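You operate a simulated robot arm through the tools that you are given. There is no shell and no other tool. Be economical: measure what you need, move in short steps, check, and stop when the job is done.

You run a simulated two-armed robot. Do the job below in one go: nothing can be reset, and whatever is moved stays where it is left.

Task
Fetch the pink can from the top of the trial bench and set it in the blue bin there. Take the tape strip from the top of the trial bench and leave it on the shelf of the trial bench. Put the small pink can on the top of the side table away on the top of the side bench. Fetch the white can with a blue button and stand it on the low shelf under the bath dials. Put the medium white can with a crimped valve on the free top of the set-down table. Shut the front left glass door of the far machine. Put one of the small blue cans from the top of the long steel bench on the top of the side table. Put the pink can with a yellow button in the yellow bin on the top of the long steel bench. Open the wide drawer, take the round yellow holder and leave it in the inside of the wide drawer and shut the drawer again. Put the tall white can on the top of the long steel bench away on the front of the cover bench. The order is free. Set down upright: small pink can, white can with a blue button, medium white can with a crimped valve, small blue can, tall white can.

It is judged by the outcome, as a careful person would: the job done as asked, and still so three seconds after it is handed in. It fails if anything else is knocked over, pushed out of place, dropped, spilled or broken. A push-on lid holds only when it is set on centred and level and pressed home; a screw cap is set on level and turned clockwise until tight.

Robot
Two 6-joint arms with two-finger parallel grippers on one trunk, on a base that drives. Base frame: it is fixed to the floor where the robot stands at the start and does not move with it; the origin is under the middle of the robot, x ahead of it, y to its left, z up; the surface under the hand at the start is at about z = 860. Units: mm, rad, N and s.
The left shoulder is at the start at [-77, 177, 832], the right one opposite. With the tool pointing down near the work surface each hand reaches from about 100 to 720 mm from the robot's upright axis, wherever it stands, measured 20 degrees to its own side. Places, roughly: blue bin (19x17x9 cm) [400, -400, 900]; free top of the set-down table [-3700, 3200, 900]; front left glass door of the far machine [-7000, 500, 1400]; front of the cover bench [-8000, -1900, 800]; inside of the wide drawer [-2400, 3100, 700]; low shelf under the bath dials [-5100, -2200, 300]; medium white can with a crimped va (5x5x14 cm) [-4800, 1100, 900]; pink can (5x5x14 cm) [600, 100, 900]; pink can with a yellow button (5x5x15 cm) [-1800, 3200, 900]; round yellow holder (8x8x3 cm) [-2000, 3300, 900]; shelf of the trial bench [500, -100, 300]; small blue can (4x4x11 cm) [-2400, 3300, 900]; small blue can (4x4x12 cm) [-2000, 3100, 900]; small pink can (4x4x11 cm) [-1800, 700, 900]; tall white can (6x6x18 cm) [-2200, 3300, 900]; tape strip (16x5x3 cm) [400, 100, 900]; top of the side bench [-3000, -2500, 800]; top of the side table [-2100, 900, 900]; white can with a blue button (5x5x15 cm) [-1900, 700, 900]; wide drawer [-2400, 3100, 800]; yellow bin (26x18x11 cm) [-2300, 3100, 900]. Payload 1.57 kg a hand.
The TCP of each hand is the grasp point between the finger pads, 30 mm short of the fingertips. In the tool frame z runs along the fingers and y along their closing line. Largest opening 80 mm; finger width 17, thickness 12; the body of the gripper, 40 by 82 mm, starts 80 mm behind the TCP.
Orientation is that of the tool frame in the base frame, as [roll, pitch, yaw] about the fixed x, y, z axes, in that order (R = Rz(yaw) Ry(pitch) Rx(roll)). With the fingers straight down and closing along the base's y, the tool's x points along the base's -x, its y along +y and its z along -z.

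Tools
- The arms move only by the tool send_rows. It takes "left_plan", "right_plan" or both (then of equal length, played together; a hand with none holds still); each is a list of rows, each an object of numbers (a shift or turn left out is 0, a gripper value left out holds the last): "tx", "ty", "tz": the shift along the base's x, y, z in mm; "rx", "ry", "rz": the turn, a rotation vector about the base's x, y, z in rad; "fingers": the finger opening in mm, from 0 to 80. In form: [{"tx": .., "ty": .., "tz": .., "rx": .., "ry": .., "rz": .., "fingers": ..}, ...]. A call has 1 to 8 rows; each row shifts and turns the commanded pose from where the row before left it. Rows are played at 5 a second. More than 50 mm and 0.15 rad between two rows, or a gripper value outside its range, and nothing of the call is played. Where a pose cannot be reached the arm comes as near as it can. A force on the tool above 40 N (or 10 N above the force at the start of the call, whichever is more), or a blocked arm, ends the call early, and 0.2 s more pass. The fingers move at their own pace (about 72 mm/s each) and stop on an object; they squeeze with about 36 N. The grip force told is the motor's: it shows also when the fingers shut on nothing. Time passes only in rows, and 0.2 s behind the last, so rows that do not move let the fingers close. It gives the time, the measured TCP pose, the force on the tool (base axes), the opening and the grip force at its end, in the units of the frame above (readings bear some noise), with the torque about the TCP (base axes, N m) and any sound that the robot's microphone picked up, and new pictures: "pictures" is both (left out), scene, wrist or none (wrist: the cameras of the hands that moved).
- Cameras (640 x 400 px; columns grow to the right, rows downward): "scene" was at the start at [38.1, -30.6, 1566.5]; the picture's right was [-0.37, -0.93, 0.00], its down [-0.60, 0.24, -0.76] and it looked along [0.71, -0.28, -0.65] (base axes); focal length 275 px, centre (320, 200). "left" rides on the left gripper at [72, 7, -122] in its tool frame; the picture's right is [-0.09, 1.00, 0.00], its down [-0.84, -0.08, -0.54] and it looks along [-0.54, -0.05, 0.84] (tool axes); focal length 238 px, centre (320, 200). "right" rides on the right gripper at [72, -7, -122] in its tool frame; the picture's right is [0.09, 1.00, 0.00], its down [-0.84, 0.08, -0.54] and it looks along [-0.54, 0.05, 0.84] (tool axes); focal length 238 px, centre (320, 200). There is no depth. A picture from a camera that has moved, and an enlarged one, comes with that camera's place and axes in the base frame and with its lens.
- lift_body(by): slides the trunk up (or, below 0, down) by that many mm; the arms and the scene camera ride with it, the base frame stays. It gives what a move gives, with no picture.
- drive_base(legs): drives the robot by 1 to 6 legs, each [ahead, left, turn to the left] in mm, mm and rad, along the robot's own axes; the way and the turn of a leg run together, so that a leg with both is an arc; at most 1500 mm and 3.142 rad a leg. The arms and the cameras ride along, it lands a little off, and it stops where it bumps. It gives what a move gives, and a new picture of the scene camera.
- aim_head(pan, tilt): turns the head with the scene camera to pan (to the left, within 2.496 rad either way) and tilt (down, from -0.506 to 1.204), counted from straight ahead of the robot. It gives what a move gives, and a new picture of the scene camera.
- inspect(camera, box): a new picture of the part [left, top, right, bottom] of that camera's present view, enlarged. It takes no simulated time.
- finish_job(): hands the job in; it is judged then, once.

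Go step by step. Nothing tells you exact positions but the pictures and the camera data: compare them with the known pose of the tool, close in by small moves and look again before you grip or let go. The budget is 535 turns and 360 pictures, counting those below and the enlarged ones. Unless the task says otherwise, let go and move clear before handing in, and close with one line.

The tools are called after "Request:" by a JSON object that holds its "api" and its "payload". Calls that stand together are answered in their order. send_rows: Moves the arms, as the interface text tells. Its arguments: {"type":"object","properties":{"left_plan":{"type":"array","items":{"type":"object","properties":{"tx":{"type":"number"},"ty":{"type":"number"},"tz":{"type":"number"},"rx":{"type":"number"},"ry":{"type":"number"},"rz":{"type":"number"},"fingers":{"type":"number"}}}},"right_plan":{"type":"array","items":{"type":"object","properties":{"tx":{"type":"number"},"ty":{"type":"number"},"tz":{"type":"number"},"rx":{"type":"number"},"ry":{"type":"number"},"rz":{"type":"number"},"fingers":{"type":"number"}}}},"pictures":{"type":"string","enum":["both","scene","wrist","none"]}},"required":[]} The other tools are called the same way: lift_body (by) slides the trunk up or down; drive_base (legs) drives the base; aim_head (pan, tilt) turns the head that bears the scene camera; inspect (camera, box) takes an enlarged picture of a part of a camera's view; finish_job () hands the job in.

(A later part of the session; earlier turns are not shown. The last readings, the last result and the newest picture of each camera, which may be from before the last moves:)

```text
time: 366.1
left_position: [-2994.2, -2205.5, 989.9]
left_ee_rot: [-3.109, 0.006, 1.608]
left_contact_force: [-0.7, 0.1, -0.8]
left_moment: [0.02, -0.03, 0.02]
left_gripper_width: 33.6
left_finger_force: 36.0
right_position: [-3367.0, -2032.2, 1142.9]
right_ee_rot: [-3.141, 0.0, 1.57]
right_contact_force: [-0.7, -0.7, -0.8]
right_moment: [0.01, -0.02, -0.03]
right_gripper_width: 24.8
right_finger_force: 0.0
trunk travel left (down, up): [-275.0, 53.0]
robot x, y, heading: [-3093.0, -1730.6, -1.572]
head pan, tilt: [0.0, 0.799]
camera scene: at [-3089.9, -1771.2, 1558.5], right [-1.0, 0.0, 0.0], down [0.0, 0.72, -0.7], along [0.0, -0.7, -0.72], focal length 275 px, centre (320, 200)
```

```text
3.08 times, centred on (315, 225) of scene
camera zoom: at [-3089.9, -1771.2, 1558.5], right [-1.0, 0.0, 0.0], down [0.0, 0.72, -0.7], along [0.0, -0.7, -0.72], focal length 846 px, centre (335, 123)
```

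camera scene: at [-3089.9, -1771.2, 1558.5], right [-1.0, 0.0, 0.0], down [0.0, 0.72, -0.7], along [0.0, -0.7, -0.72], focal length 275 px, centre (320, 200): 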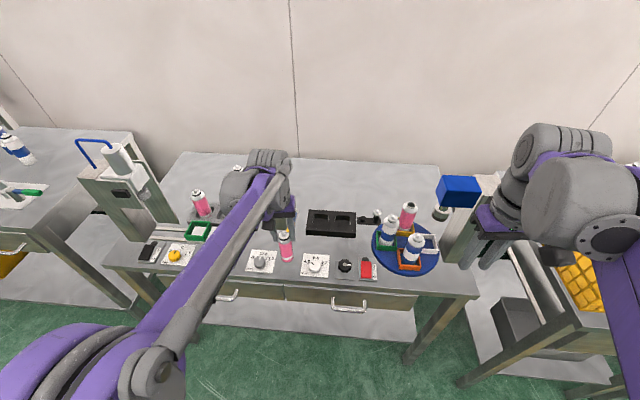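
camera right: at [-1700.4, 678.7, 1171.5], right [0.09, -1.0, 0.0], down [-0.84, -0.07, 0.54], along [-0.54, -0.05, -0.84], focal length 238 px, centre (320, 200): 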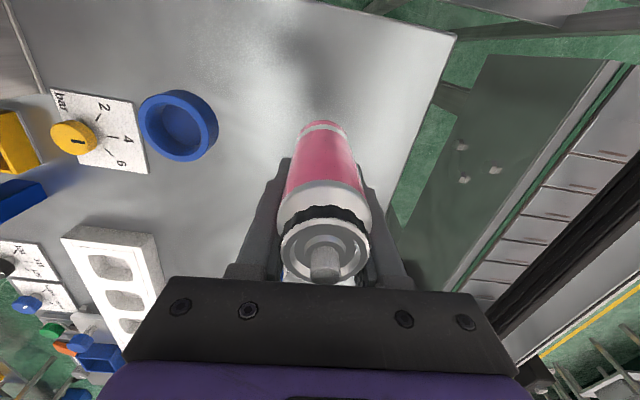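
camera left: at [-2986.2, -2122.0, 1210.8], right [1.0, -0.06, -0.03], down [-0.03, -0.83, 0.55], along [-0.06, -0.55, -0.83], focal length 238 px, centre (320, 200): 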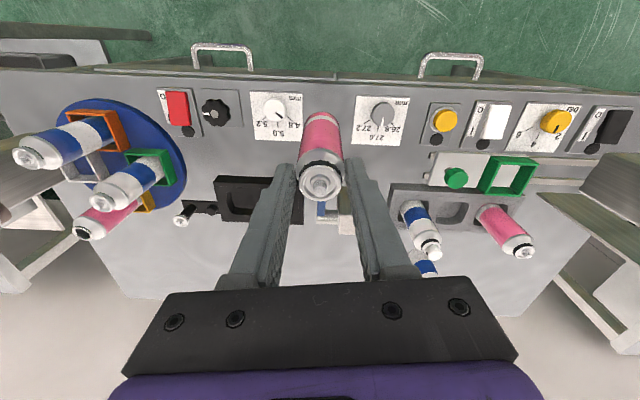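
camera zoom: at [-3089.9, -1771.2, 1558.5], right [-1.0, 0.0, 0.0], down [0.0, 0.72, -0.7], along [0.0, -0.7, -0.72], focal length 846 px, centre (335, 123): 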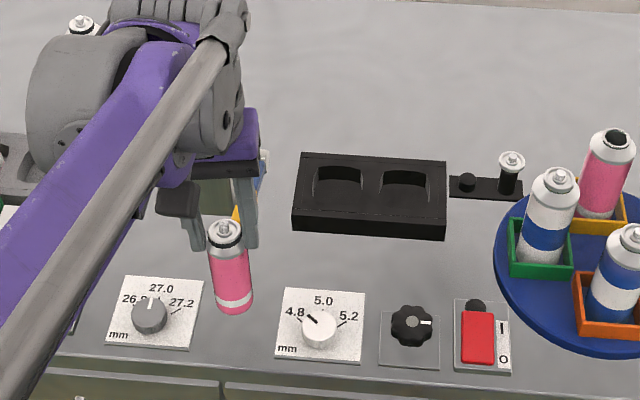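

Request:
{"api": "send_rows", "payload": {"left_plan": [{"tz": -15}, {"tz": -10}, {"tz": -6}, {"tz": -5}], "pictures": "none"}}

Request:
{"api": "inspect", "payload": {"camera": "scene", "box": [230, 180, 360, 290]}}

```text
time: 367.1
left_position: [-2994.1, -2207.7, 950.9]
left_ee_rot: [-3.108, 0.004, 1.608]
left_contact_force: [-0.2, 0.4, -0.5]
left_moment: [-0.02, 0.03, 0.02]
left_gripper_width: 33.5
left_finger_force: 35.6
right_position: [-3367.9, -2032.8, 1142.5]
right_ee_rot: [-3.141, 0.0, 1.571]
right_contact_force: [-0.6, 0.6, -0.1]
right_moment: [0.02, -0.02, -0.02]
right_gripper_width: 25.0
right_finger_force: 0.0
trunk travel left (down, up): [-275.0, 53.0]
robot x, y, heading: [-3089.2, -1734.3, -1.57]
head pan, tilt: [0.0, 0.799]
```

```text
3.64 times, centred on (295, 235) of scene
camera zoom: at [-3089.9, -1770.7, 1558.6], right [-1.0, 0.0, 0.0], down [0.0, 0.72, -0.7], along [0.0, -0.7, -0.72], focal length 1000 px, centre (411, 73)
```

zoom: 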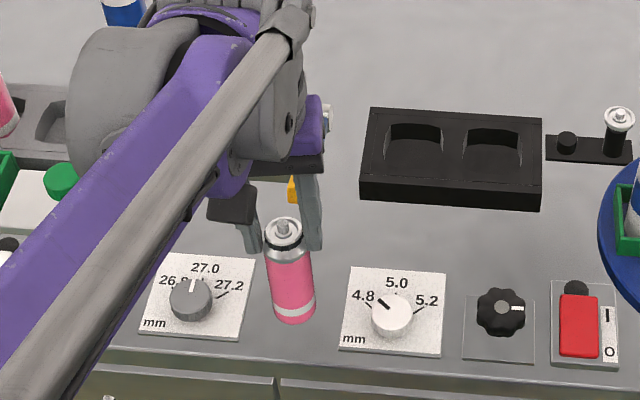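

Request:
{"api": "send_rows", "payload": {"left_plan": [{"tz": -4}, {"tz": -4}, {"tz": -3}], "pictures": "none"}}

```text
time: 367.9
left_position: [-2993.7, -2206.6, 940.3]
left_ee_rot: [-3.108, 0.004, 1.607]
left_contact_force: [-0.3, 0.2, -2.0]
left_moment: [-0.02, -0.01, 0.01]
left_gripper_width: 33.2
left_finger_force: 35.6
right_position: [-3367.8, -2032.2, 1143.9]
right_ee_rot: [3.14, 0.001, 1.569]
right_contact_force: [0.5, 0.4, -0.2]
right_moment: [0.01, -0.02, 0.0]
right_gripper_width: 25.0
right_finger_force: 0.1
trunk travel left (down, up): [-275.0, 53.0]
robot x, y, heading: [-3091.3, -1730.7, -1.572]
head pan, tilt: [0.0, 0.799]
```

Request:
{"api": "send_rows", "payload": {"left_plan": [{"tz": -4}, {"tz": -4}, {"tz": -3}], "pictures": "none"}}

Request:
{"api": "inspect", "payload": {"camera": "scene", "box": [230, 180, 360, 290]}}

```text
time: 368.7
left_position: [-2995.4, -2207.4, 929.1]
left_ee_rot: [-3.107, 0.005, 1.609]
left_contact_force: [-1.3, -0.2, -0.4]
left_moment: [-0.02, -0.01, -0.03]
left_gripper_width: 33.5
left_finger_force: 35.6
right_position: [-3368.7, -2031.4, 1142.9]
right_ee_rot: [3.141, 0.001, 1.57]
right_contact_force: [-0.6, -0.4, 0.8]
right_moment: [-0.04, 0.01, 0.02]
right_gripper_width: 25.1
right_finger_force: 0.1
trunk travel left (down, up): [-275.0, 53.0]
robot x, y, heading: [-3092.5, -1734.9, -1.576]
head pan, tilt: [0.0, 0.799]
```

```text
3.64 times, centred on (295, 235) of scene
camera zoom: at [-3089.9, -1770.7, 1558.6], right [-1.0, 0.0, 0.0], down [0.0, 0.72, -0.7], along [0.0, -0.7, -0.72], focal length 1000 px, centre (411, 73)
```

zoom: 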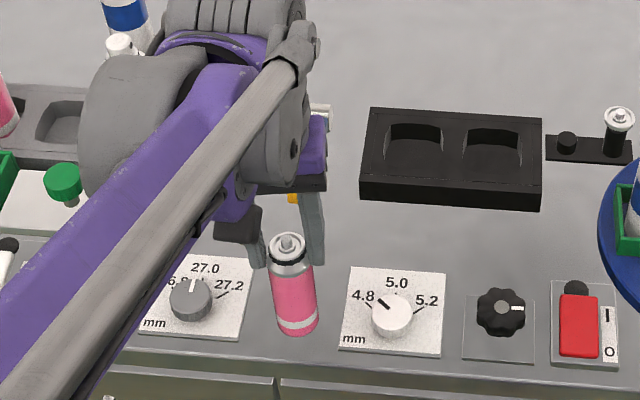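

Table is lower than assumed; I shift 13 mm further in from the edge and continue down.

Request:
{"api": "send_rows", "payload": {"left_plan": [{"ty": -13}, {"tz": -5}, {"tz": -4}, {"tz": -4}], "pictures": "none"}}

```text
time: 369.7
left_position: [-2993.9, -2220.1, 916.6]
left_ee_rot: [-3.108, 0.005, 1.608]
left_contact_force: [0.3, 0.0, -1.2]
left_moment: [0.0, 0.03, 0.03]
left_gripper_width: 33.6
left_finger_force: 36.2
right_position: [-3366.4, -2032.7, 1142.9]
right_ee_rot: [3.141, -0.001, 1.57]
right_contact_force: [-0.2, 0.2, -1.2]
right_moment: [0.02, 0.03, 0.0]
right_gripper_width: 25.1
right_finger_force: 0.0
trunk travel left (down, up): [-275.0, 53.0]
robot x, y, heading: [-3091.3, -1733.1, -1.575]
head pan, tilt: [0.0, 0.799]
```

Request:
{"api": "send_rows", "payload": {"left_plan": [{"tz": -4}, {"tz": -4}, {"tz": -3}], "pictures": "none"}}

Request:
{"api": "inspect", "payload": {"camera": "scene", "box": [230, 180, 360, 290]}}

```text
time: 370.5
left_position: [-2994.7, -2217.7, 907.3]
left_ee_rot: [-3.108, 0.007, 1.607]
left_contact_force: [-0.8, 3.2, 31.2]
left_moment: [-0.09, -0.09, -0.04]
left_gripper_width: 33.8
left_finger_force: 36.0
right_position: [-3368.1, -2029.6, 1143.6]
right_ee_rot: [-3.141, 0.004, 1.571]
right_contact_force: [-0.4, -1.3, -0.4]
right_moment: [0.01, 0.0, 0.02]
right_gripper_width: 25.0
right_finger_force: 0.1
trunk travel left (down, up): [-275.0, 53.0]
robot x, y, heading: [-3087.2, -1726.5, -1.567]
head pan, tilt: [0.0, 0.799]
```

```text
3.64 times, centred on (295, 235) of scene
camera zoom: at [-3090.5, -1767.6, 1558.8], right [-1.0, 0.0, 0.0], down [0.0, 0.72, -0.7], along [0.0, -0.7, -0.72], focal length 1000 px, centre (411, 73)
```

zoom: 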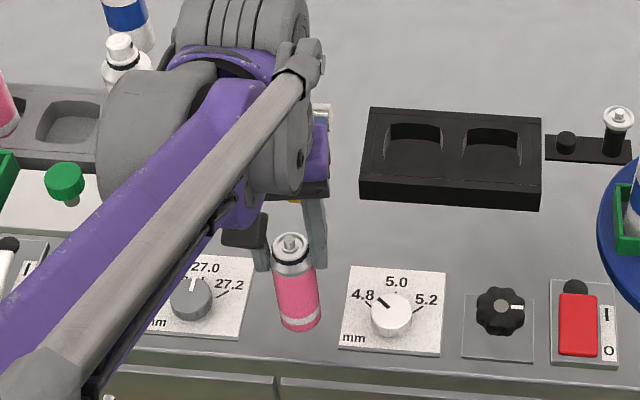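

Contact on the bench. I relax, release and rise.

Request:
{"api": "send_rows", "payload": {"left_plan": [{"tz": 3}, {"fingers": 60}, {}, {"tz": 30}, {"tz": 45}, {"tz": 45}, {"tz": 45}], "pictures": "wrist"}}

```text
time: 372.1
left_position: [-2995.2, -2218.4, 1074.7]
left_ee_rot: [-3.111, 0.007, 1.608]
left_contact_force: [0.2, 0.6, 0.0]
left_moment: [0.02, 0.0, 0.0]
left_gripper_width: 59.8
left_finger_force: 0.0
right_position: [-3367.5, -2032.9, 1142.4]
right_ee_rot: [-3.141, 0.002, 1.571]
right_contact_force: [0.2, -0.7, -0.2]
right_moment: [0.0, -0.03, 0.0]
right_gripper_width: 25.0
right_finger_force: 0.0
trunk travel left (down, up): [-275.0, 53.0]
robot x, y, heading: [-3089.7, -1733.9, -1.571]
head pan, tilt: [0.0, 0.799]
camera left: at [-2986.9, -2145.1, 1195.9], right [1.0, -0.06, -0.03], down [-0.03, -0.84, 0.55], along [-0.06, -0.55, -0.84], focal length 238 px, centre (320, 200)
```

left: 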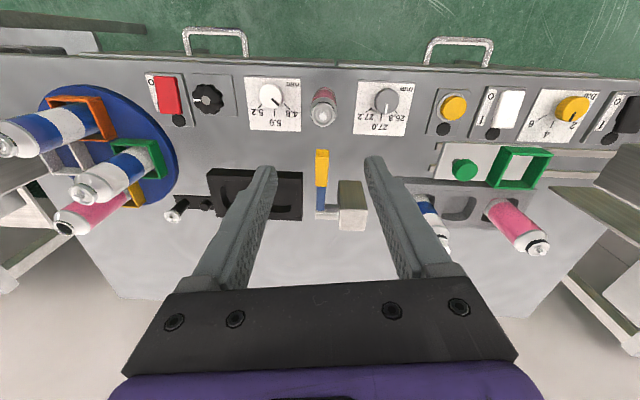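

Small pink can stands on the side bench. I drive around to the +y side of the hall.

Request:
{"api": "send_rows", "payload": {"left_plan": [{"tz": 40, "ty": 40}, {"tz": 40, "ty": 40}, {"ty": 45}], "pictures": "none"}}

Request:
{"api": "drive_base", "payload": {"legs": [[-480, 0, 0], [0, 0, 1.571], [0, 0, 1.571], [0, -1350, 0], [0, -1350, 0]]}}

```text
refused: row 1 steps farther than a row can; nothing moved
```

```text
time: 405.8
left_position: [-507.5, -725.9, 1073.8]
left_ee_rot: [-3.108, 0.005, -1.513]
left_contact_force: [-0.8, 0.3, -0.5]
left_moment: [0.03, -0.01, -0.02]
left_gripper_width: 60.0
left_finger_force: 0.1
right_position: [-131.1, -906.3, 1143.5]
right_ee_rot: [3.141, 0.0, -1.55]
right_contact_force: [0.4, 0.3, -0.7]
right_moment: [0.02, -0.02, 0.01]
right_gripper_width: 25.1
right_finger_force: 0.1
trunk travel left (down, up): [-275.0, 53.0]
robot x, y, heading: [-402.9, -1211.3, 1.593]
head pan, tilt: [0.0, 0.799]
camera scene: at [-402.5, -1172.9, 1558.6], right [1.0, 0.02, 0.0], down [0.02, -0.72, -0.7], along [-0.01, 0.7, -0.72], focal length 275 px, centre (320, 200)
```

scene: 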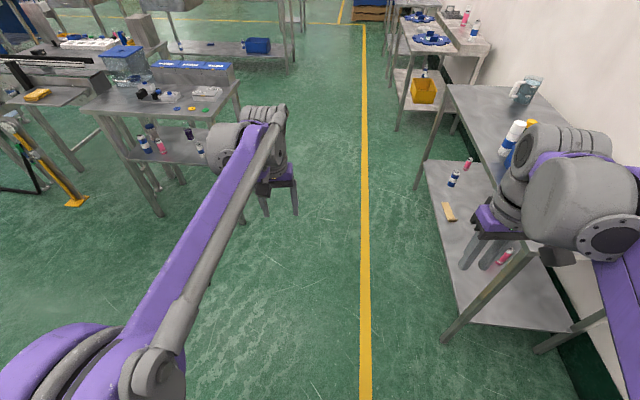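

Request:
{"api": "send_rows", "payload": {"left_plan": [{"tz": 35, "ty": -30}, {"tz": 35, "ty": -30}, {"tz": 35, "ty": -30}], "pictures": "none"}}

Request:
{"api": "drive_base", "payload": {"legs": [[0, 0, -0.03], [1450, 0, 0], [1400, 0, 0], [0, 900, 0]]}}

Request:
{"api": "aim_head", "payload": {"pan": 0.5, "tilt": 0.35}}

```text
time: 406.6
left_position: [-509.4, -820.2, 1181.2]
left_ee_rot: [-3.11, 0.006, -1.513]
left_contact_force: [-0.1, 0.3, 0.9]
left_moment: [0.01, 0.03, 0.0]
left_gripper_width: 60.0
left_finger_force: 0.1
right_position: [-131.3, -906.7, 1143.8]
right_ee_rot: [3.141, 0.002, -1.549]
right_contact_force: [-0.1, 0.0, -0.2]
right_moment: [-0.02, 0.01, 0.0]
right_gripper_width: 24.9
right_finger_force: 0.1
trunk travel left (down, up): [-275.0, 53.0]
robot x, y, heading: [-399.9, -1212.7, 1.592]
head pan, tilt: [0.0, 0.799]
```

```text
time: 428.5
left_position: [-1477.5, 1954.5, 1179.7]
left_ee_rot: [-3.107, 0.006, -1.461]
left_contact_force: [0.5, 0.3, -0.3]
left_moment: [-0.01, 0.04, -0.01]
left_gripper_width: 59.9
left_finger_force: 0.1
right_position: [-1095.3, 1887.5, 1142.2]
right_ee_rot: [-3.141, 0.0, -1.501]
right_contact_force: [0.3, -0.6, 0.0]
right_moment: [0.0, 0.0, -0.01]
right_gripper_width: 25.4
right_finger_force: 0.1
trunk travel left (down, up): [-275.0, 53.0]
robot x, y, heading: [-1347.7, 1563.9, 1.641]
head pan, tilt: [0.0, 0.799]
camera scene: at [-1352.6, 1607.2, 1558.6], right [1.0, 0.07, 0.0], down [0.05, -0.72, -0.7], along [-0.05, 0.7, -0.72], focal length 275 px, centre (320, 200)
```

scene: 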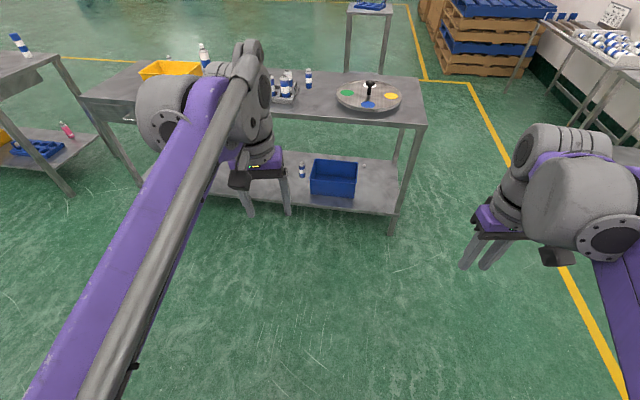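

```text
time: 429.5
left_position: [-1477.8, 1955.4, 1179.3]
left_ee_rot: [-3.107, 0.006, -1.462]
left_contact_force: [0.4, 0.1, 0.3]
left_moment: [0.01, -0.04, -0.01]
left_gripper_width: 60.2
left_finger_force: 0.0
right_position: [-1094.8, 1886.5, 1142.5]
right_ee_rot: [-3.141, 0.0, -1.502]
right_contact_force: [-0.3, -0.7, 0.7]
right_moment: [0.0, 0.03, 0.0]
right_gripper_width: 25.0
right_finger_force: 0.1
trunk travel left (down, up): [-275.0, 53.0]
robot x, y, heading: [-1350.4, 1569.4, 1.642]
head pan, tilt: [0.499, 0.351]
camera scene: at [-1397.1, 1605.2, 1598.1], right [0.84, 0.54, 0.0], down [0.19, -0.29, -0.94], along [-0.51, 0.79, -0.34], focal length 275 px, centre (320, 200)
```

scene: 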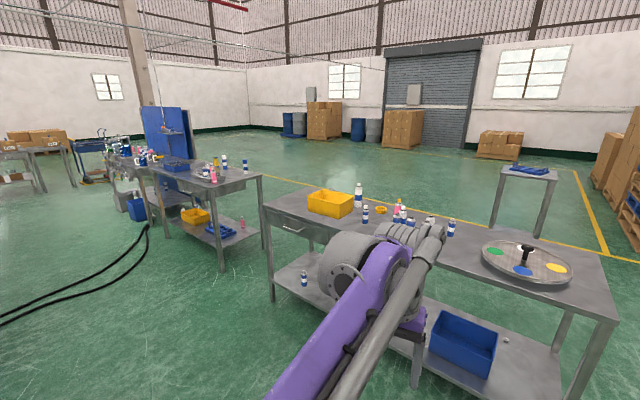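

The long steel bench is ahead-left. I drive in front of its left half, where the drawer and cans are.

Request:
{"api": "drive_base", "payload": {"legs": [[0, 0, -0.07], [650, 780, 0]]}}

Request:
{"api": "aim_head", "payload": {"pan": 0.0, "tilt": 0.55}}

```text
time: 437.2
left_position: [-2238.4, 2612.0, 1179.6]
left_ee_rot: [-3.107, 0.005, -1.528]
left_contact_force: [0.3, 0.2, 0.2]
left_moment: [-0.01, -0.01, -0.01]
left_gripper_width: 59.9
left_finger_force: 0.0
right_position: [-1862.7, 2519.8, 1142.8]
right_ee_rot: [3.141, 0.0, -1.564]
right_contact_force: [-0.9, 0.0, -0.6]
right_moment: [-0.01, 0.02, 0.03]
right_gripper_width: 25.2
right_finger_force: 0.0
trunk travel left (down, up): [-275.0, 53.0]
robot x, y, heading: [-2137.5, 2214.7, 1.576]
head pan, tilt: [0.499, 0.351]
camera scene: at [-2181.6, 2257.0, 1598.2], right [0.88, 0.48, 0.0], down [0.17, -0.3, -0.94], along [-0.45, 0.82, -0.34], focal length 275 px, centre (320, 200)
```

scene: 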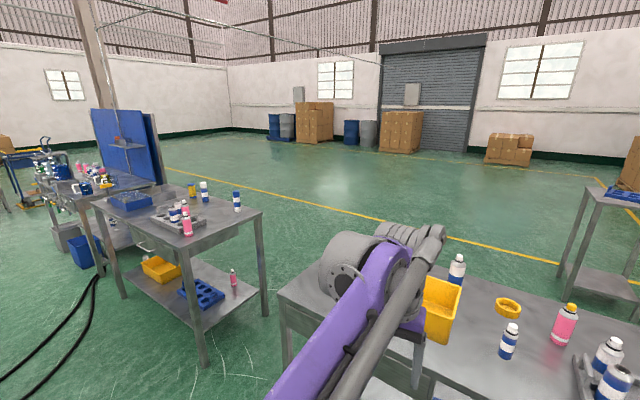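

```text
time: 438.1
left_position: [-2237.3, 2611.6, 1179.7]
left_ee_rot: [-3.109, 0.005, -1.528]
left_contact_force: [-1.2, -0.2, 0.5]
left_moment: [0.02, 0.01, 0.02]
left_gripper_width: 60.3
left_finger_force: 0.3
right_position: [-1861.6, 2519.1, 1143.0]
right_ee_rot: [3.141, 0.003, -1.565]
right_contact_force: [-0.3, 0.4, 0.2]
right_moment: [0.02, -0.01, 0.01]
right_gripper_width: 24.7
right_finger_force: 0.0
trunk travel left (down, up): [-275.0, 53.0]
robot x, y, heading: [-2137.6, 2219.5, 1.577]
head pan, tilt: [0.0, 0.55]
camera scene: at [-2137.1, 2265.3, 1580.0], right [1.0, 0.01, 0.0], down [0.0, -0.52, -0.85], along [-0.01, 0.85, -0.52], focal length 275 px, centre (320, 200)
```

scene: 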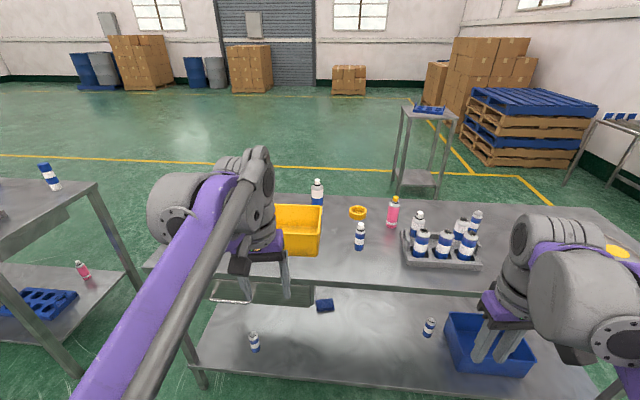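

I see the yellow bin, tall white can, yellow ring, small blue can, and the pink can with yellow button. I align with the bench and move up to the pink can.

Request:
{"api": "drive_base", "payload": {"legs": [[310, -180, -0.09]]}}

Request:
{"api": "aim_head", "payload": {"pan": 0.0, "tilt": 0.75}}

```text
time: 440.4
left_position: [-2003.8, 2916.4, 1181.2]
left_ee_rot: [-3.108, 0.005, -1.624]
left_contact_force: [-0.1, 0.4, 0.1]
left_moment: [-0.02, 0.05, 0.0]
left_gripper_width: 60.0
left_finger_force: 0.1
right_position: [-1638.7, 2787.9, 1142.8]
right_ee_rot: [3.141, 0.0, -1.665]
right_contact_force: [-0.5, 0.3, 0.1]
right_moment: [0.0, 0.03, -0.01]
right_gripper_width: 24.9
right_finger_force: 0.1
trunk travel left (down, up): [-275.0, 53.0]
robot x, y, heading: [-1938.5, 2514.7, 1.481]
head pan, tilt: [0.0, 0.55]
camera scene: at [-1936.1, 2561.8, 1579.9], right [1.0, -0.09, 0.0], down [-0.05, -0.52, -0.85], along [0.08, 0.85, -0.52], focal length 275 px, centre (320, 200)
```

scene: 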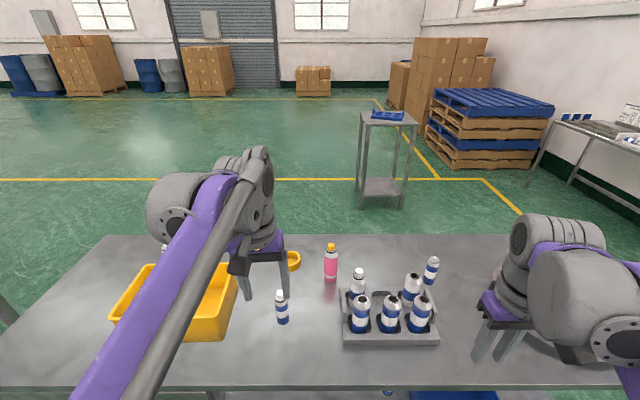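

```text
time: 441.2
left_position: [-2003.4, 2916.2, 1179.5]
left_ee_rot: [-3.109, 0.005, -1.625]
left_contact_force: [-0.3, -0.1, 0.1]
left_moment: [-0.04, -0.01, 0.01]
left_gripper_width: 59.9
left_finger_force: 0.1
right_position: [-1638.7, 2786.7, 1143.0]
right_ee_rot: [-3.141, 0.001, -1.662]
right_contact_force: [-0.3, -0.5, -0.8]
right_moment: [-0.02, 0.04, -0.03]
right_gripper_width: 24.9
right_finger_force: 0.0
trunk travel left (down, up): [-275.0, 53.0]
robot x, y, heading: [-1944.7, 2512.4, 1.476]
head pan, tilt: [0.0, 0.75]
camera scene: at [-1936.7, 2555.0, 1562.6], right [1.0, -0.09, 0.0], down [-0.06, -0.68, -0.73], along [0.07, 0.73, -0.68], focal length 275 px, centre (320, 200)
```

scene: 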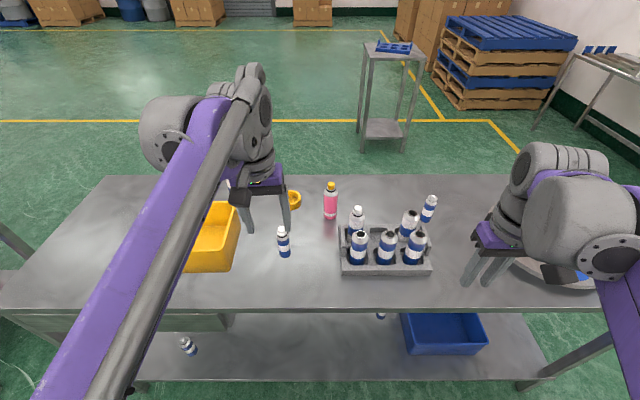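

Request:
{"api": "drive_base", "payload": {"legs": [[80, -70, 0]]}}

Request:
{"api": "send_rows", "payload": {"left_plan": [{"tx": 30, "ty": 30, "tz": -10, "fingers": 66}, {"tx": 20, "ty": 40, "tz": -10}, {"tx": 20, "ty": 40, "tz": -10}, {"tx": 10, "ty": 45, "tz": -10}, {"tx": 10, "ty": 40, "tz": -10}], "pictures": "both"}}

```text
time: 442.5
left_position: [-1928.9, 2989.1, 1179.2]
left_ee_rot: [-3.109, 0.005, -1.623]
left_contact_force: [-0.9, 0.4, 0.5]
left_moment: [-0.02, 0.03, 0.02]
left_gripper_width: 59.9
left_finger_force: 0.0
right_position: [-1562.0, 2861.4, 1143.9]
right_ee_rot: [-3.141, 0.003, -1.66]
right_contact_force: [0.3, -0.9, -0.6]
right_moment: [0.0, 0.02, -0.02]
right_gripper_width: 25.2
right_finger_force: 0.0
trunk travel left (down, up): [-275.0, 53.0]
robot x, y, heading: [-1865.5, 2587.7, 1.485]
head pan, tilt: [0.0, 0.75]
camera scene: at [-1860.6, 2627.8, 1562.5], right [1.0, -0.09, 0.0], down [-0.06, -0.68, -0.73], along [0.07, 0.73, -0.68], focal length 275 px, centre (320, 200)
```

scene: 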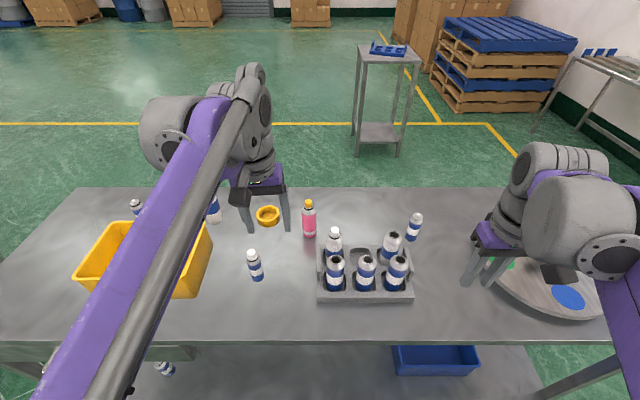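

```text
time: 443.7
left_position: [-1843.9, 3159.0, 1132.1]
left_ee_rot: [-3.11, 0.005, -1.624]
left_contact_force: [0.4, 1.0, -0.4]
left_moment: [0.03, 0.01, -0.02]
left_gripper_width: 65.9
left_finger_force: 0.1
left hand out of reach, approached as far as the arm can: row 5
right_position: [-1561.8, 2861.0, 1142.5]
right_ee_rot: [3.141, 0.001, -1.661]
right_contact_force: [0.6, 0.2, 0.8]
right_moment: [0.05, 0.01, -0.01]
right_gripper_width: 24.9
right_finger_force: 0.1
trunk travel left (down, up): [-275.0, 53.0]
robot x, y, heading: [-1862.8, 2585.5, 1.482]
head pan, tilt: [0.0, 0.75]
camera scene: at [-1860.6, 2627.3, 1562.6], right [1.0, -0.09, 0.0], down [-0.06, -0.68, -0.73], along [0.07, 0.73, -0.68], focal length 275 px, centre (320, 200)
camera left: at [-1858.4, 3087.6, 1253.4], right [-0.99, 0.14, -0.03], down [0.1, 0.83, 0.55], along [0.11, 0.54, -0.84], focal length 238 px, centre (320, 200)
```

scene: 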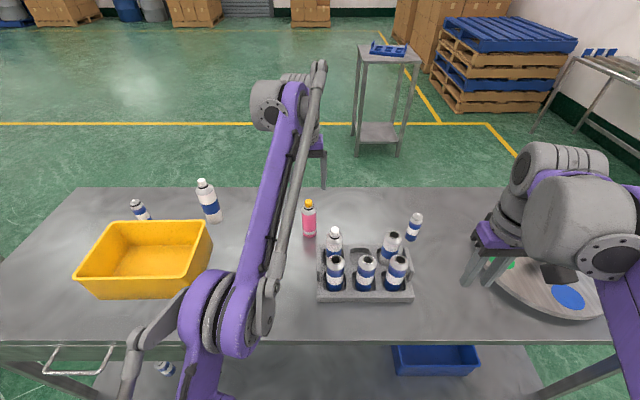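
left: 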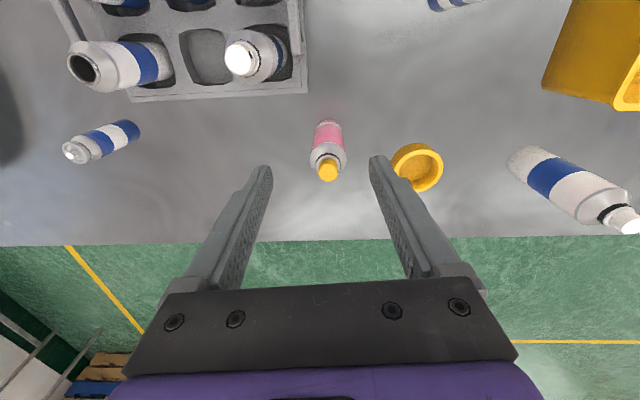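

Pink can (yellow button) centre ≈(-1841,3207). Reach improves lower down, so I lower in front of it, then slide forward.

Request:
{"api": "send_rows", "payload": {"left_plan": [{"ty": -8, "tz": -45}, {"tz": -45}, {"tz": -45}, {"tz": -40}], "pictures": "wrist"}}

```text
time: 444.7
left_position: [-1843.9, 3151.6, 956.5]
left_ee_rot: [-3.109, 0.005, -1.624]
left_contact_force: [0.7, 0.4, 0.3]
left_moment: [-0.01, -0.01, -0.04]
left_gripper_width: 65.8
left_finger_force: 0.0
right_position: [-1561.1, 2862.0, 1143.4]
right_ee_rot: [3.141, -0.001, -1.66]
right_contact_force: [0.8, -0.5, 0.1]
right_moment: [-0.03, -0.04, 0.01]
right_gripper_width: 25.0
right_finger_force: 0.1
trunk travel left (down, up): [-275.0, 53.0]
robot x, y, heading: [-1861.8, 2583.5, 1.477]
head pan, tilt: [0.0, 0.75]
camera left: at [-1857.6, 3079.8, 1076.9], right [-0.99, 0.14, -0.03], down [0.1, 0.83, 0.55], along [0.11, 0.54, -0.84], focal length 238 px, centre (320, 200)
```

left: 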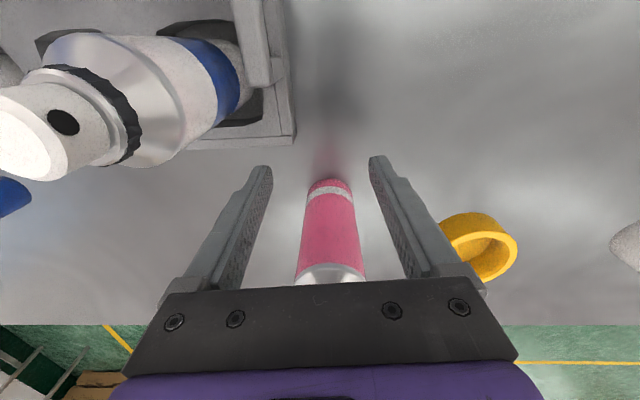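

Request:
{"api": "send_rows", "payload": {"left_plan": [{"tx": 1, "ty": 28}, {"ty": 28}], "pictures": "wrist"}}

```text
time: 445.3
left_position: [-1841.7, 3209.3, 957.4]
left_ee_rot: [-3.111, 0.006, -1.623]
left_contact_force: [-0.2, 0.0, -0.2]
left_moment: [0.01, 0.0, 0.03]
left_gripper_width: 66.0
left_finger_force: 0.1
right_position: [-1562.3, 2861.7, 1143.5]
right_ee_rot: [3.14, 0.0, -1.658]
right_contact_force: [-0.2, -0.1, -0.6]
right_moment: [0.02, -0.02, -0.03]
right_gripper_width: 25.1
right_finger_force: 0.1
trunk travel left (down, up): [-275.0, 53.0]
robot x, y, heading: [-1864.2, 2584.1, 1.483]
head pan, tilt: [0.0, 0.75]
camera left: at [-1855.9, 3137.6, 1077.9], right [-0.99, 0.14, -0.03], down [0.1, 0.83, 0.55], along [0.11, 0.54, -0.84], focal length 238 px, centre (320, 200)
```

left: 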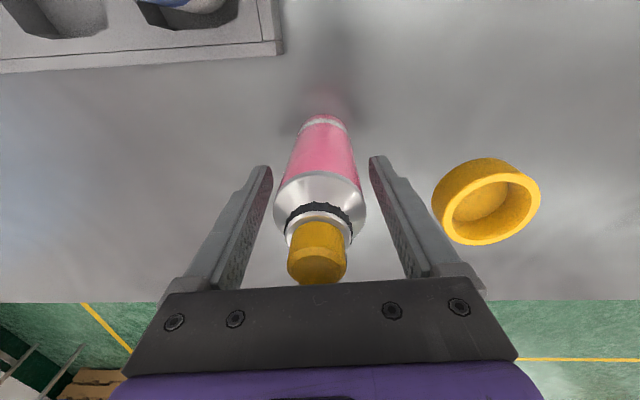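

Aligned. Grip and lift.

Request:
{"api": "send_rows", "payload": {"left_plan": [{"fingers": 0}, {}, {}, {"tz": 40}, {"tz": 45}, {"tz": 45, "ty": -15}, {"tz": 45, "ty": -15}], "pictures": "wrist"}}

```text
time: 446.9
left_position: [-1848.1, 3164.3, 1123.9]
left_ee_rot: [-3.11, 0.005, -1.623]
left_contact_force: [0.5, 0.0, -1.7]
left_moment: [-0.02, -0.03, 0.0]
left_gripper_width: 43.9
left_finger_force: 36.2
left hand out of reach, approached as far as the arm can: row 6, 7
right_position: [-1561.4, 2861.9, 1143.1]
right_ee_rot: [3.141, 0.003, -1.659]
right_contact_force: [-1.2, 1.2, 0.2]
right_moment: [-0.05, -0.01, -0.01]
right_gripper_width: 25.0
right_finger_force: 0.1
trunk travel left (down, up): [-275.0, 53.0]
robot x, y, heading: [-1862.9, 2587.2, 1.488]
head pan, tilt: [0.0, 0.75]
camera left: at [-1861.6, 3093.5, 1245.2], right [-0.99, 0.14, -0.03], down [0.1, 0.83, 0.55], along [0.11, 0.54, -0.84], focal length 238 px, centre (320, 200)
```

left: 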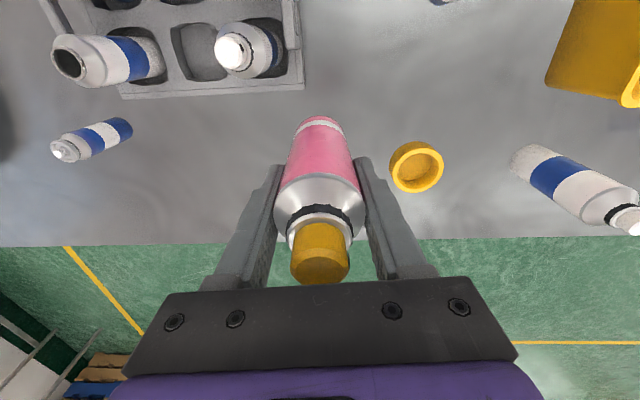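

Request:
{"api": "send_rows", "payload": {"left_plan": [{"tx": -47, "ty": -6}, {"tx": -47, "ty": -6}, {"tx": -47, "ty": -6}, {"tx": -47, "ty": -6}, {"tx": -48, "ty": -6}, {"tx": -48, "ty": -6}, {"tx": -48, "ty": -6}, {"tx": -48, "ty": -6}], "pictures": "none"}}

Request:
{"api": "send_rows", "payload": {"left_plan": [{"tx": -45, "ty": -2}], "pictures": "both"}}

```text
time: 448.7
left_position: [-2229.9, 3118.9, 1121.9]
left_ee_rot: [-3.108, 0.006, -1.62]
left_contact_force: [-0.2, 0.9, -1.5]
left_moment: [-0.02, -0.01, -0.04]
left_gripper_width: 43.9
left_finger_force: 36.1
right_position: [-1562.3, 2861.6, 1144.6]
right_ee_rot: [3.141, -0.001, -1.659]
right_contact_force: [0.8, -0.4, -0.7]
right_moment: [-0.04, -0.01, -0.02]
right_gripper_width: 24.9
right_finger_force: 0.0
trunk travel left (down, up): [-275.0, 53.0]
robot x, y, heading: [-1866.4, 2584.4, 1.483]
head pan, tilt: [0.0, 0.75]
```

```text
time: 449.1
left_position: [-2276.4, 3116.2, 1120.5]
left_ee_rot: [-3.107, 0.006, -1.624]
left_contact_force: [-0.7, 0.7, -1.1]
left_moment: [0.02, 0.04, -0.02]
left_gripper_width: 43.7
left_finger_force: 36.0
right_position: [-1564.5, 2861.2, 1144.2]
right_ee_rot: [-3.14, 0.001, -1.659]
right_contact_force: [-1.3, -0.7, -0.2]
right_moment: [0.02, -0.04, 0.04]
right_gripper_width: 25.0
right_finger_force: 0.0
trunk travel left (down, up): [-275.0, 53.0]
robot x, y, heading: [-1865.6, 2587.6, 1.484]
head pan, tilt: [0.0, 0.75]
camera scene: at [-1863.5, 2628.7, 1562.5], right [1.0, -0.09, 0.0], down [-0.06, -0.68, -0.73], along [0.07, 0.73, -0.68], focal length 275 px, centre (320, 200)
camera left: at [-2290.2, 3044.5, 1241.8], right [-0.99, 0.14, -0.03], down [0.1, 0.83, 0.55], along [0.11, 0.54, -0.84], focal length 238 px, centre (320, 200)
```

scene: 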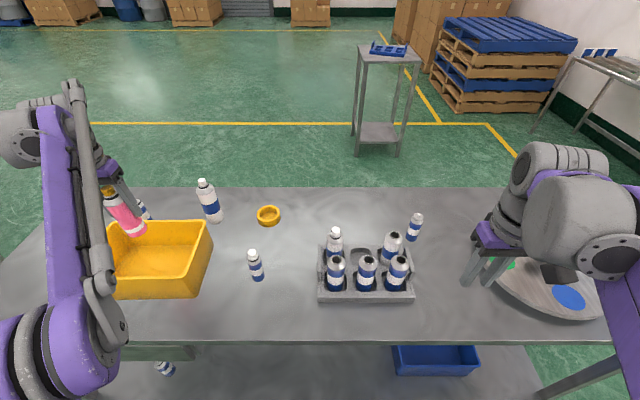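
left: 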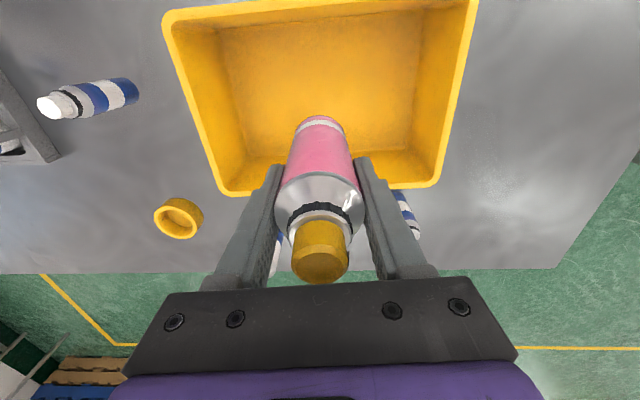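

Centred over the bin; lower.

Request:
{"api": "send_rows", "payload": {"left_plan": [{"tx": 4, "ty": -4, "tz": -45}, {"tz": -45}, {"tz": -40}, {"tz": -15}, {"tz": -6}], "pictures": "none"}}

Request:
{"api": "send_rows", "payload": {"left_plan": [{"tz": -4}, {"tz": -4}, {"tz": -3}], "pictures": "wrist"}}

```text
time: 450.3
left_position: [-2269.3, 3111.0, 970.9]
left_ee_rot: [-3.109, 0.006, -1.622]
left_contact_force: [-0.1, -0.3, -2.0]
left_moment: [0.03, -0.01, -0.05]
left_gripper_width: 44.1
left_finger_force: 36.4
right_position: [-1561.3, 2862.1, 1143.0]
right_ee_rot: [-3.141, 0.0, -1.661]
right_contact_force: [0.3, 0.4, -0.4]
right_moment: [0.02, -0.01, 0.0]
right_gripper_width: 25.0
right_finger_force: 0.0
trunk travel left (down, up): [-275.0, 53.0]
robot x, y, heading: [-1868.0, 2586.0, 1.481]
head pan, tilt: [0.0, 0.75]
```

```text
time: 451.1
left_position: [-2267.9, 3109.1, 963.1]
left_ee_rot: [-3.112, 0.008, -1.621]
left_contact_force: [-3.9, 1.5, 28.3]
left_moment: [0.05, 0.91, 0.08]
left_gripper_width: 44.3
left_finger_force: 35.9
right_position: [-1561.5, 2859.2, 1142.4]
right_ee_rot: [3.141, 0.001, -1.66]
right_contact_force: [0.7, 0.2, 0.7]
right_moment: [0.03, -0.02, 0.04]
right_gripper_width: 24.9
right_finger_force: 0.0
trunk travel left (down, up): [-275.0, 53.0]
robot x, y, heading: [-1866.2, 2586.2, 1.483]
head pan, tilt: [0.0, 0.75]
camera left: at [-2282.4, 3038.0, 1084.0], right [-0.99, 0.14, -0.03], down [0.1, 0.83, 0.55], along [0.1, 0.54, -0.83], focal length 238 px, centre (320, 200)
```

left: 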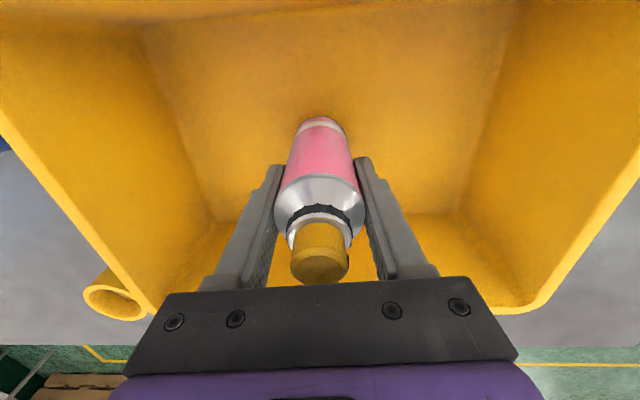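

Request:
{"api": "send_rows", "payload": {"left_plan": [{"tz": 2}, {"fingers": 66}, {}, {"tz": 35}, {"tz": 45}, {"tz": 45}, {"tz": 45}], "pictures": "both"}}

```text
time: 452.7
left_position: [-2268.9, 3111.2, 1132.4]
left_ee_rot: [-3.108, 0.006, -1.623]
left_contact_force: [-0.2, 0.2, 0.3]
left_moment: [-0.01, 0.0, 0.0]
left_gripper_width: 66.2
left_finger_force: 0.0
right_position: [-1562.5, 2861.3, 1143.0]
right_ee_rot: [3.142, -0.001, -1.659]
right_contact_force: [0.0, -0.1, -0.9]
right_moment: [0.01, 0.02, -0.01]
right_gripper_width: 24.7
right_finger_force: 0.0
trunk travel left (down, up): [-275.0, 53.0]
robot x, y, heading: [-1862.9, 2583.8, 1.478]
head pan, tilt: [0.0, 0.75]
camera scene: at [-1860.3, 2628.1, 1562.6], right [1.0, -0.09, 0.0], down [-0.06, -0.68, -0.73], along [0.07, 0.73, -0.68], focal length 275 px, centre (320, 200)
camera left: at [-2283.1, 3040.1, 1253.3], right [-0.99, 0.14, -0.03], down [0.1, 0.83, 0.55], along [0.11, 0.54, -0.84], focal length 238 px, centre (320, 200)
```

scene: 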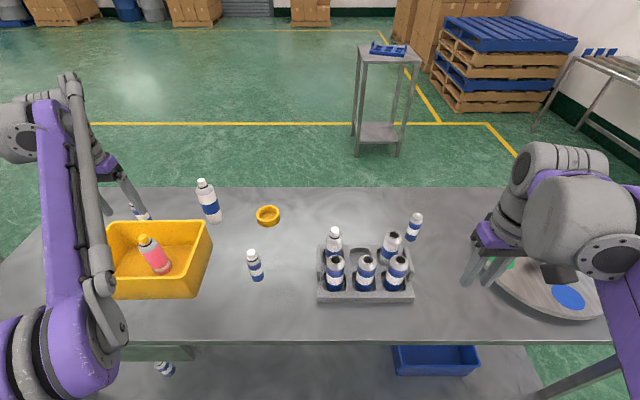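
left: 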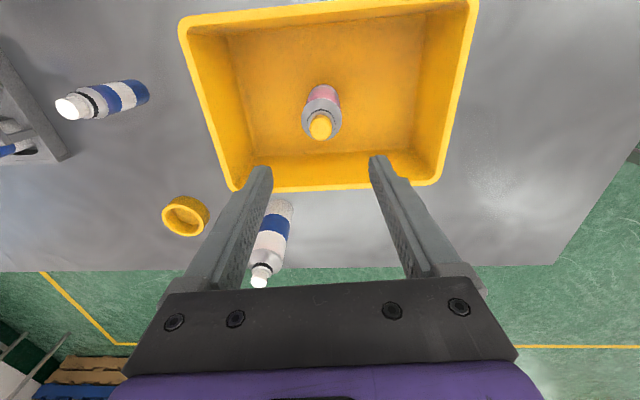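

Pink can with yellow button is in the yellow bin. Next the drawer: I back off and shift left to see its handle.

Request:
{"api": "send_rows", "payload": {"left_plan": [{"ty": -45}, {"ty": -45}, {"ty": -45, "tx": 20}, {"ty": -40, "tx": 20}], "pictures": "none"}}

Request:
{"api": "drive_base", "payload": {"legs": [[-300, 350, 0]]}}

Request:
{"api": "aim_head", "payload": {"pan": 0.3, "tilt": 0.8}}

```text
time: 453.7
left_position: [-2227.0, 2934.3, 1133.1]
left_ee_rot: [-3.111, 0.007, -1.623]
left_contact_force: [0.3, -0.8, 0.6]
left_moment: [0.04, 0.0, -0.01]
left_gripper_width: 65.9
left_finger_force: 0.0
right_position: [-1561.7, 2859.7, 1142.4]
right_ee_rot: [3.141, 0.0, -1.659]
right_contact_force: [0.7, -0.2, -0.5]
right_moment: [0.03, -0.03, 0.02]
right_gripper_width: 25.0
right_finger_force: 0.1
trunk travel left (down, up): [-275.0, 53.0]
robot x, y, heading: [-1862.1, 2588.0, 1.482]
head pan, tilt: [0.0, 0.75]
```

```text
time: 457.3
left_position: [-2607.6, 2667.2, 1131.0]
left_ee_rot: [-3.108, 0.006, -1.624]
left_contact_force: [-0.7, 0.0, -0.2]
left_moment: [0.01, -0.02, -0.01]
left_gripper_width: 65.8
left_finger_force: 0.1
right_position: [-1940.6, 2591.7, 1142.7]
right_ee_rot: [3.141, 0.001, -1.663]
right_contact_force: [-0.1, 0.2, 0.5]
right_moment: [0.03, 0.03, 0.01]
right_gripper_width: 25.0
right_finger_force: 0.1
trunk travel left (down, up): [-275.0, 53.0]
robot x, y, heading: [-2242.1, 2313.9, 1.476]
head pan, tilt: [0.0, 0.75]
camera scene: at [-2239.8, 2358.3, 1562.6], right [1.0, -0.09, 0.0], down [-0.06, -0.68, -0.73], along [0.07, 0.73, -0.68], focal length 275 px, centre (320, 200)
```

scene: 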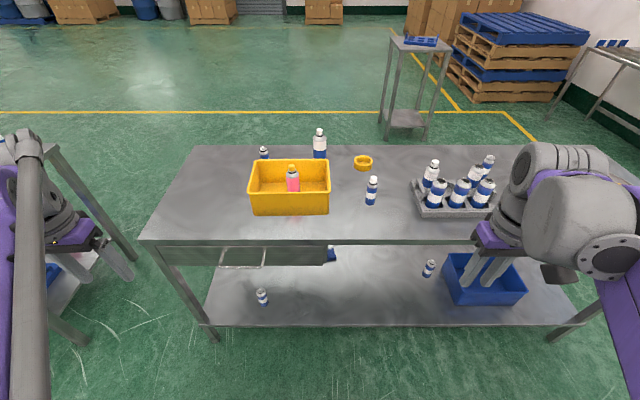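

```text
time: 458.1
left_position: [-2607.3, 2666.7, 1131.1]
left_ee_rot: [-3.11, 0.004, -1.625]
left_contact_force: [-0.7, -1.0, 1.4]
left_moment: [0.0, -0.02, 0.0]
left_gripper_width: 66.2
left_finger_force: 0.0
right_position: [-1940.8, 2590.2, 1143.3]
right_ee_rot: [3.141, 0.001, -1.663]
right_contact_force: [0.0, -0.3, 0.2]
right_moment: [0.01, 0.01, 0.02]
right_gripper_width: 25.0
right_finger_force: 0.0
trunk travel left (down, up): [-275.0, 53.0]
robot x, y, heading: [-2245.8, 2314.9, 1.48]
head pan, tilt: [0.3, 0.799]
camera scene: at [-2263.9, 2354.7, 1558.6], right [0.98, 0.21, 0.0], down [0.15, -0.7, -0.7], along [-0.14, 0.68, -0.72], focal length 275 px, centre (320, 200)
```

scene: 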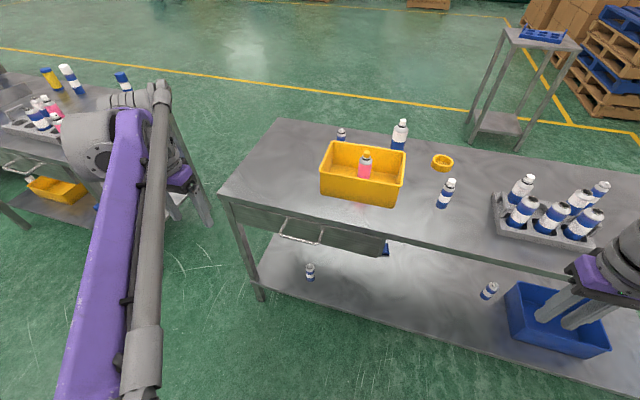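

The drawer handle bar is near (-2443,2893,778). I turn the left hand to point forward with the fingers closing vertically, to grip the bar.

Request:
{"api": "send_rows", "payload": {"left_plan": [{"rx": 0.145, "ry": -0.013, "tx": 15, "tz": -20}, {"rx": 0.145, "ry": -0.013, "tx": 15, "tz": -20}, {"rx": 0.145, "ry": -0.013, "tx": 15, "tz": -20}, {"rx": 0.145, "ry": -0.013, "tx": 15, "tz": -20}, {"rx": 0.145, "ry": -0.013, "tx": 15, "tz": -20}, {"rx": 0.145, "ry": -0.013, "tx": 15, "tz": -20}, {"rx": 0.145, "ry": -0.013, "tx": 15, "tz": -20}, {"rx": 0.145, "ry": -0.013, "tx": 15, "tz": -20}], "pictures": "none"}}

Request:
{"api": "send_rows", "payload": {"left_plan": [{"rx": 0.145, "ry": -0.013, "tz": -20}, {"rx": 0.145, "ry": -0.013, "tz": -20}, {"rx": 0.09, "ry": -0.008, "tz": -20}, {"rx": -0.013, "ry": -0.145}, {"rx": -0.013, "ry": -0.145}, {"rx": -0.013, "ry": -0.145}, {"rx": -0.013, "ry": -0.145}, {"rx": -0.013, "ry": -0.145}], "pictures": "none"}}

Request:
{"api": "send_rows", "payload": {"left_plan": [{"rx": -0.013, "ry": -0.145}, {"rx": -0.013, "ry": -0.145}, {"rx": -0.013, "ry": -0.145}, {"rx": -0.013, "ry": -0.145}, {"rx": -0.013, "ry": -0.145}, {"rx": -0.01, "ry": -0.115}], "pictures": "both"}}

```text
time: 459.9
left_position: [-2487.8, 2668.7, 970.5]
left_ee_rot: [-3.027, 1.169, -1.57]
left_contact_force: [-0.3, 0.0, 0.6]
left_moment: [0.0, 0.0, 0.02]
left_gripper_width: 65.9
left_finger_force: 0.1
right_position: [-1941.8, 2591.7, 1142.2]
right_ee_rot: [-3.141, 0.002, -1.662]
right_contact_force: [0.1, 0.3, -0.3]
right_moment: [0.02, -0.02, 0.0]
right_gripper_width: 24.8
right_finger_force: 0.1
trunk travel left (down, up): [-275.0, 53.0]
robot x, y, heading: [-2238.8, 2317.7, 1.481]
head pan, tilt: [0.3, 0.799]
```

```text
time: 461.7
left_position: [-2491.1, 2687.4, 1001.4]
left_ee_rot: [-1.563, 0.805, -0.118]
left_contact_force: [0.4, 0.3, -1.1]
left_moment: [0.0, 0.01, 0.01]
left_gripper_width: 66.1
left_finger_force: 0.1
left hand out of reach, approached as far as the arm can: row 2, 3, 6
right_position: [-1941.7, 2590.7, 1142.5]
right_ee_rot: [3.141, 0.0, -1.661]
right_contact_force: [0.6, 0.3, -0.5]
right_moment: [0.0, 0.0, 0.04]
right_gripper_width: 25.1
right_finger_force: 0.0
trunk travel left (down, up): [-275.0, 53.0]
robot x, y, heading: [-2239.3, 2314.7, 1.48]
head pan, tilt: [0.3, 0.799]
```

```text
time: 463.1
left_position: [-2490.1, 2687.7, 1006.1]
left_ee_rot: [-1.54, -0.038, -0.109]
left_contact_force: [0.7, -0.3, 0.6]
left_moment: [0.03, -0.02, 0.0]
left_gripper_width: 65.8
left_finger_force: 0.1
left hand out of reach, approached as far as the arm can: row 1, 4
right_position: [-1941.1, 2591.0, 1143.4]
right_ee_rot: [-3.14, 0.0, -1.662]
right_contact_force: [-0.3, -0.3, -1.8]
right_moment: [0.01, 0.0, -0.04]
right_gripper_width: 24.9
right_finger_force: 0.0
trunk travel left (down, up): [-275.0, 53.0]
robot x, y, heading: [-2243.0, 2317.3, 1.48]
head pan, tilt: [0.3, 0.799]
camera scene: at [-2264.0, 2354.7, 1558.6], right [0.98, 0.21, 0.0], down [0.15, -0.7, -0.7], along [-0.14, 0.68, -0.72], focal length 275 px, centre (320, 200)
camera left: at [-2431.6, 2560.0, 998.4], right [-0.05, 0.04, -1.0], down [-0.89, -0.45, 0.03], along [-0.45, 0.89, 0.05], focal length 238 px, centre (320, 200)
```

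scene: 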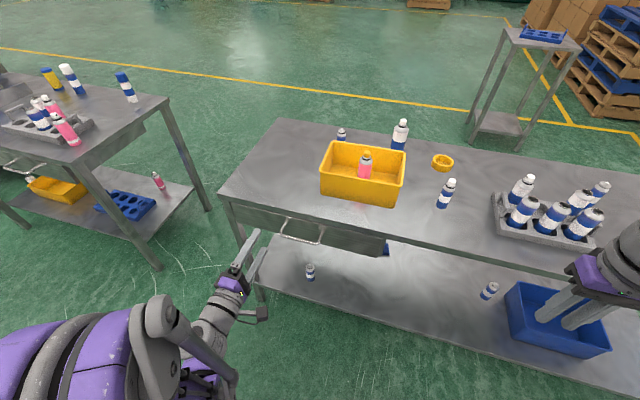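
left: 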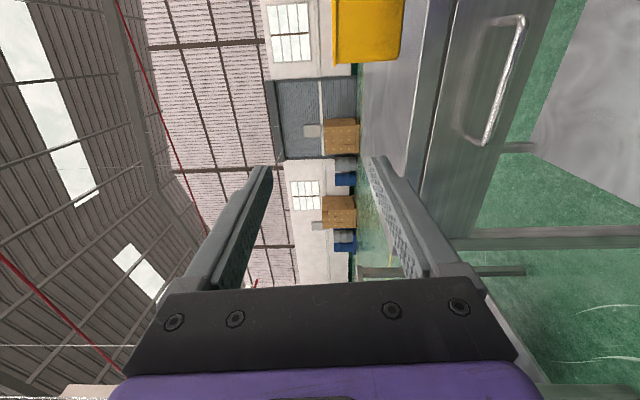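

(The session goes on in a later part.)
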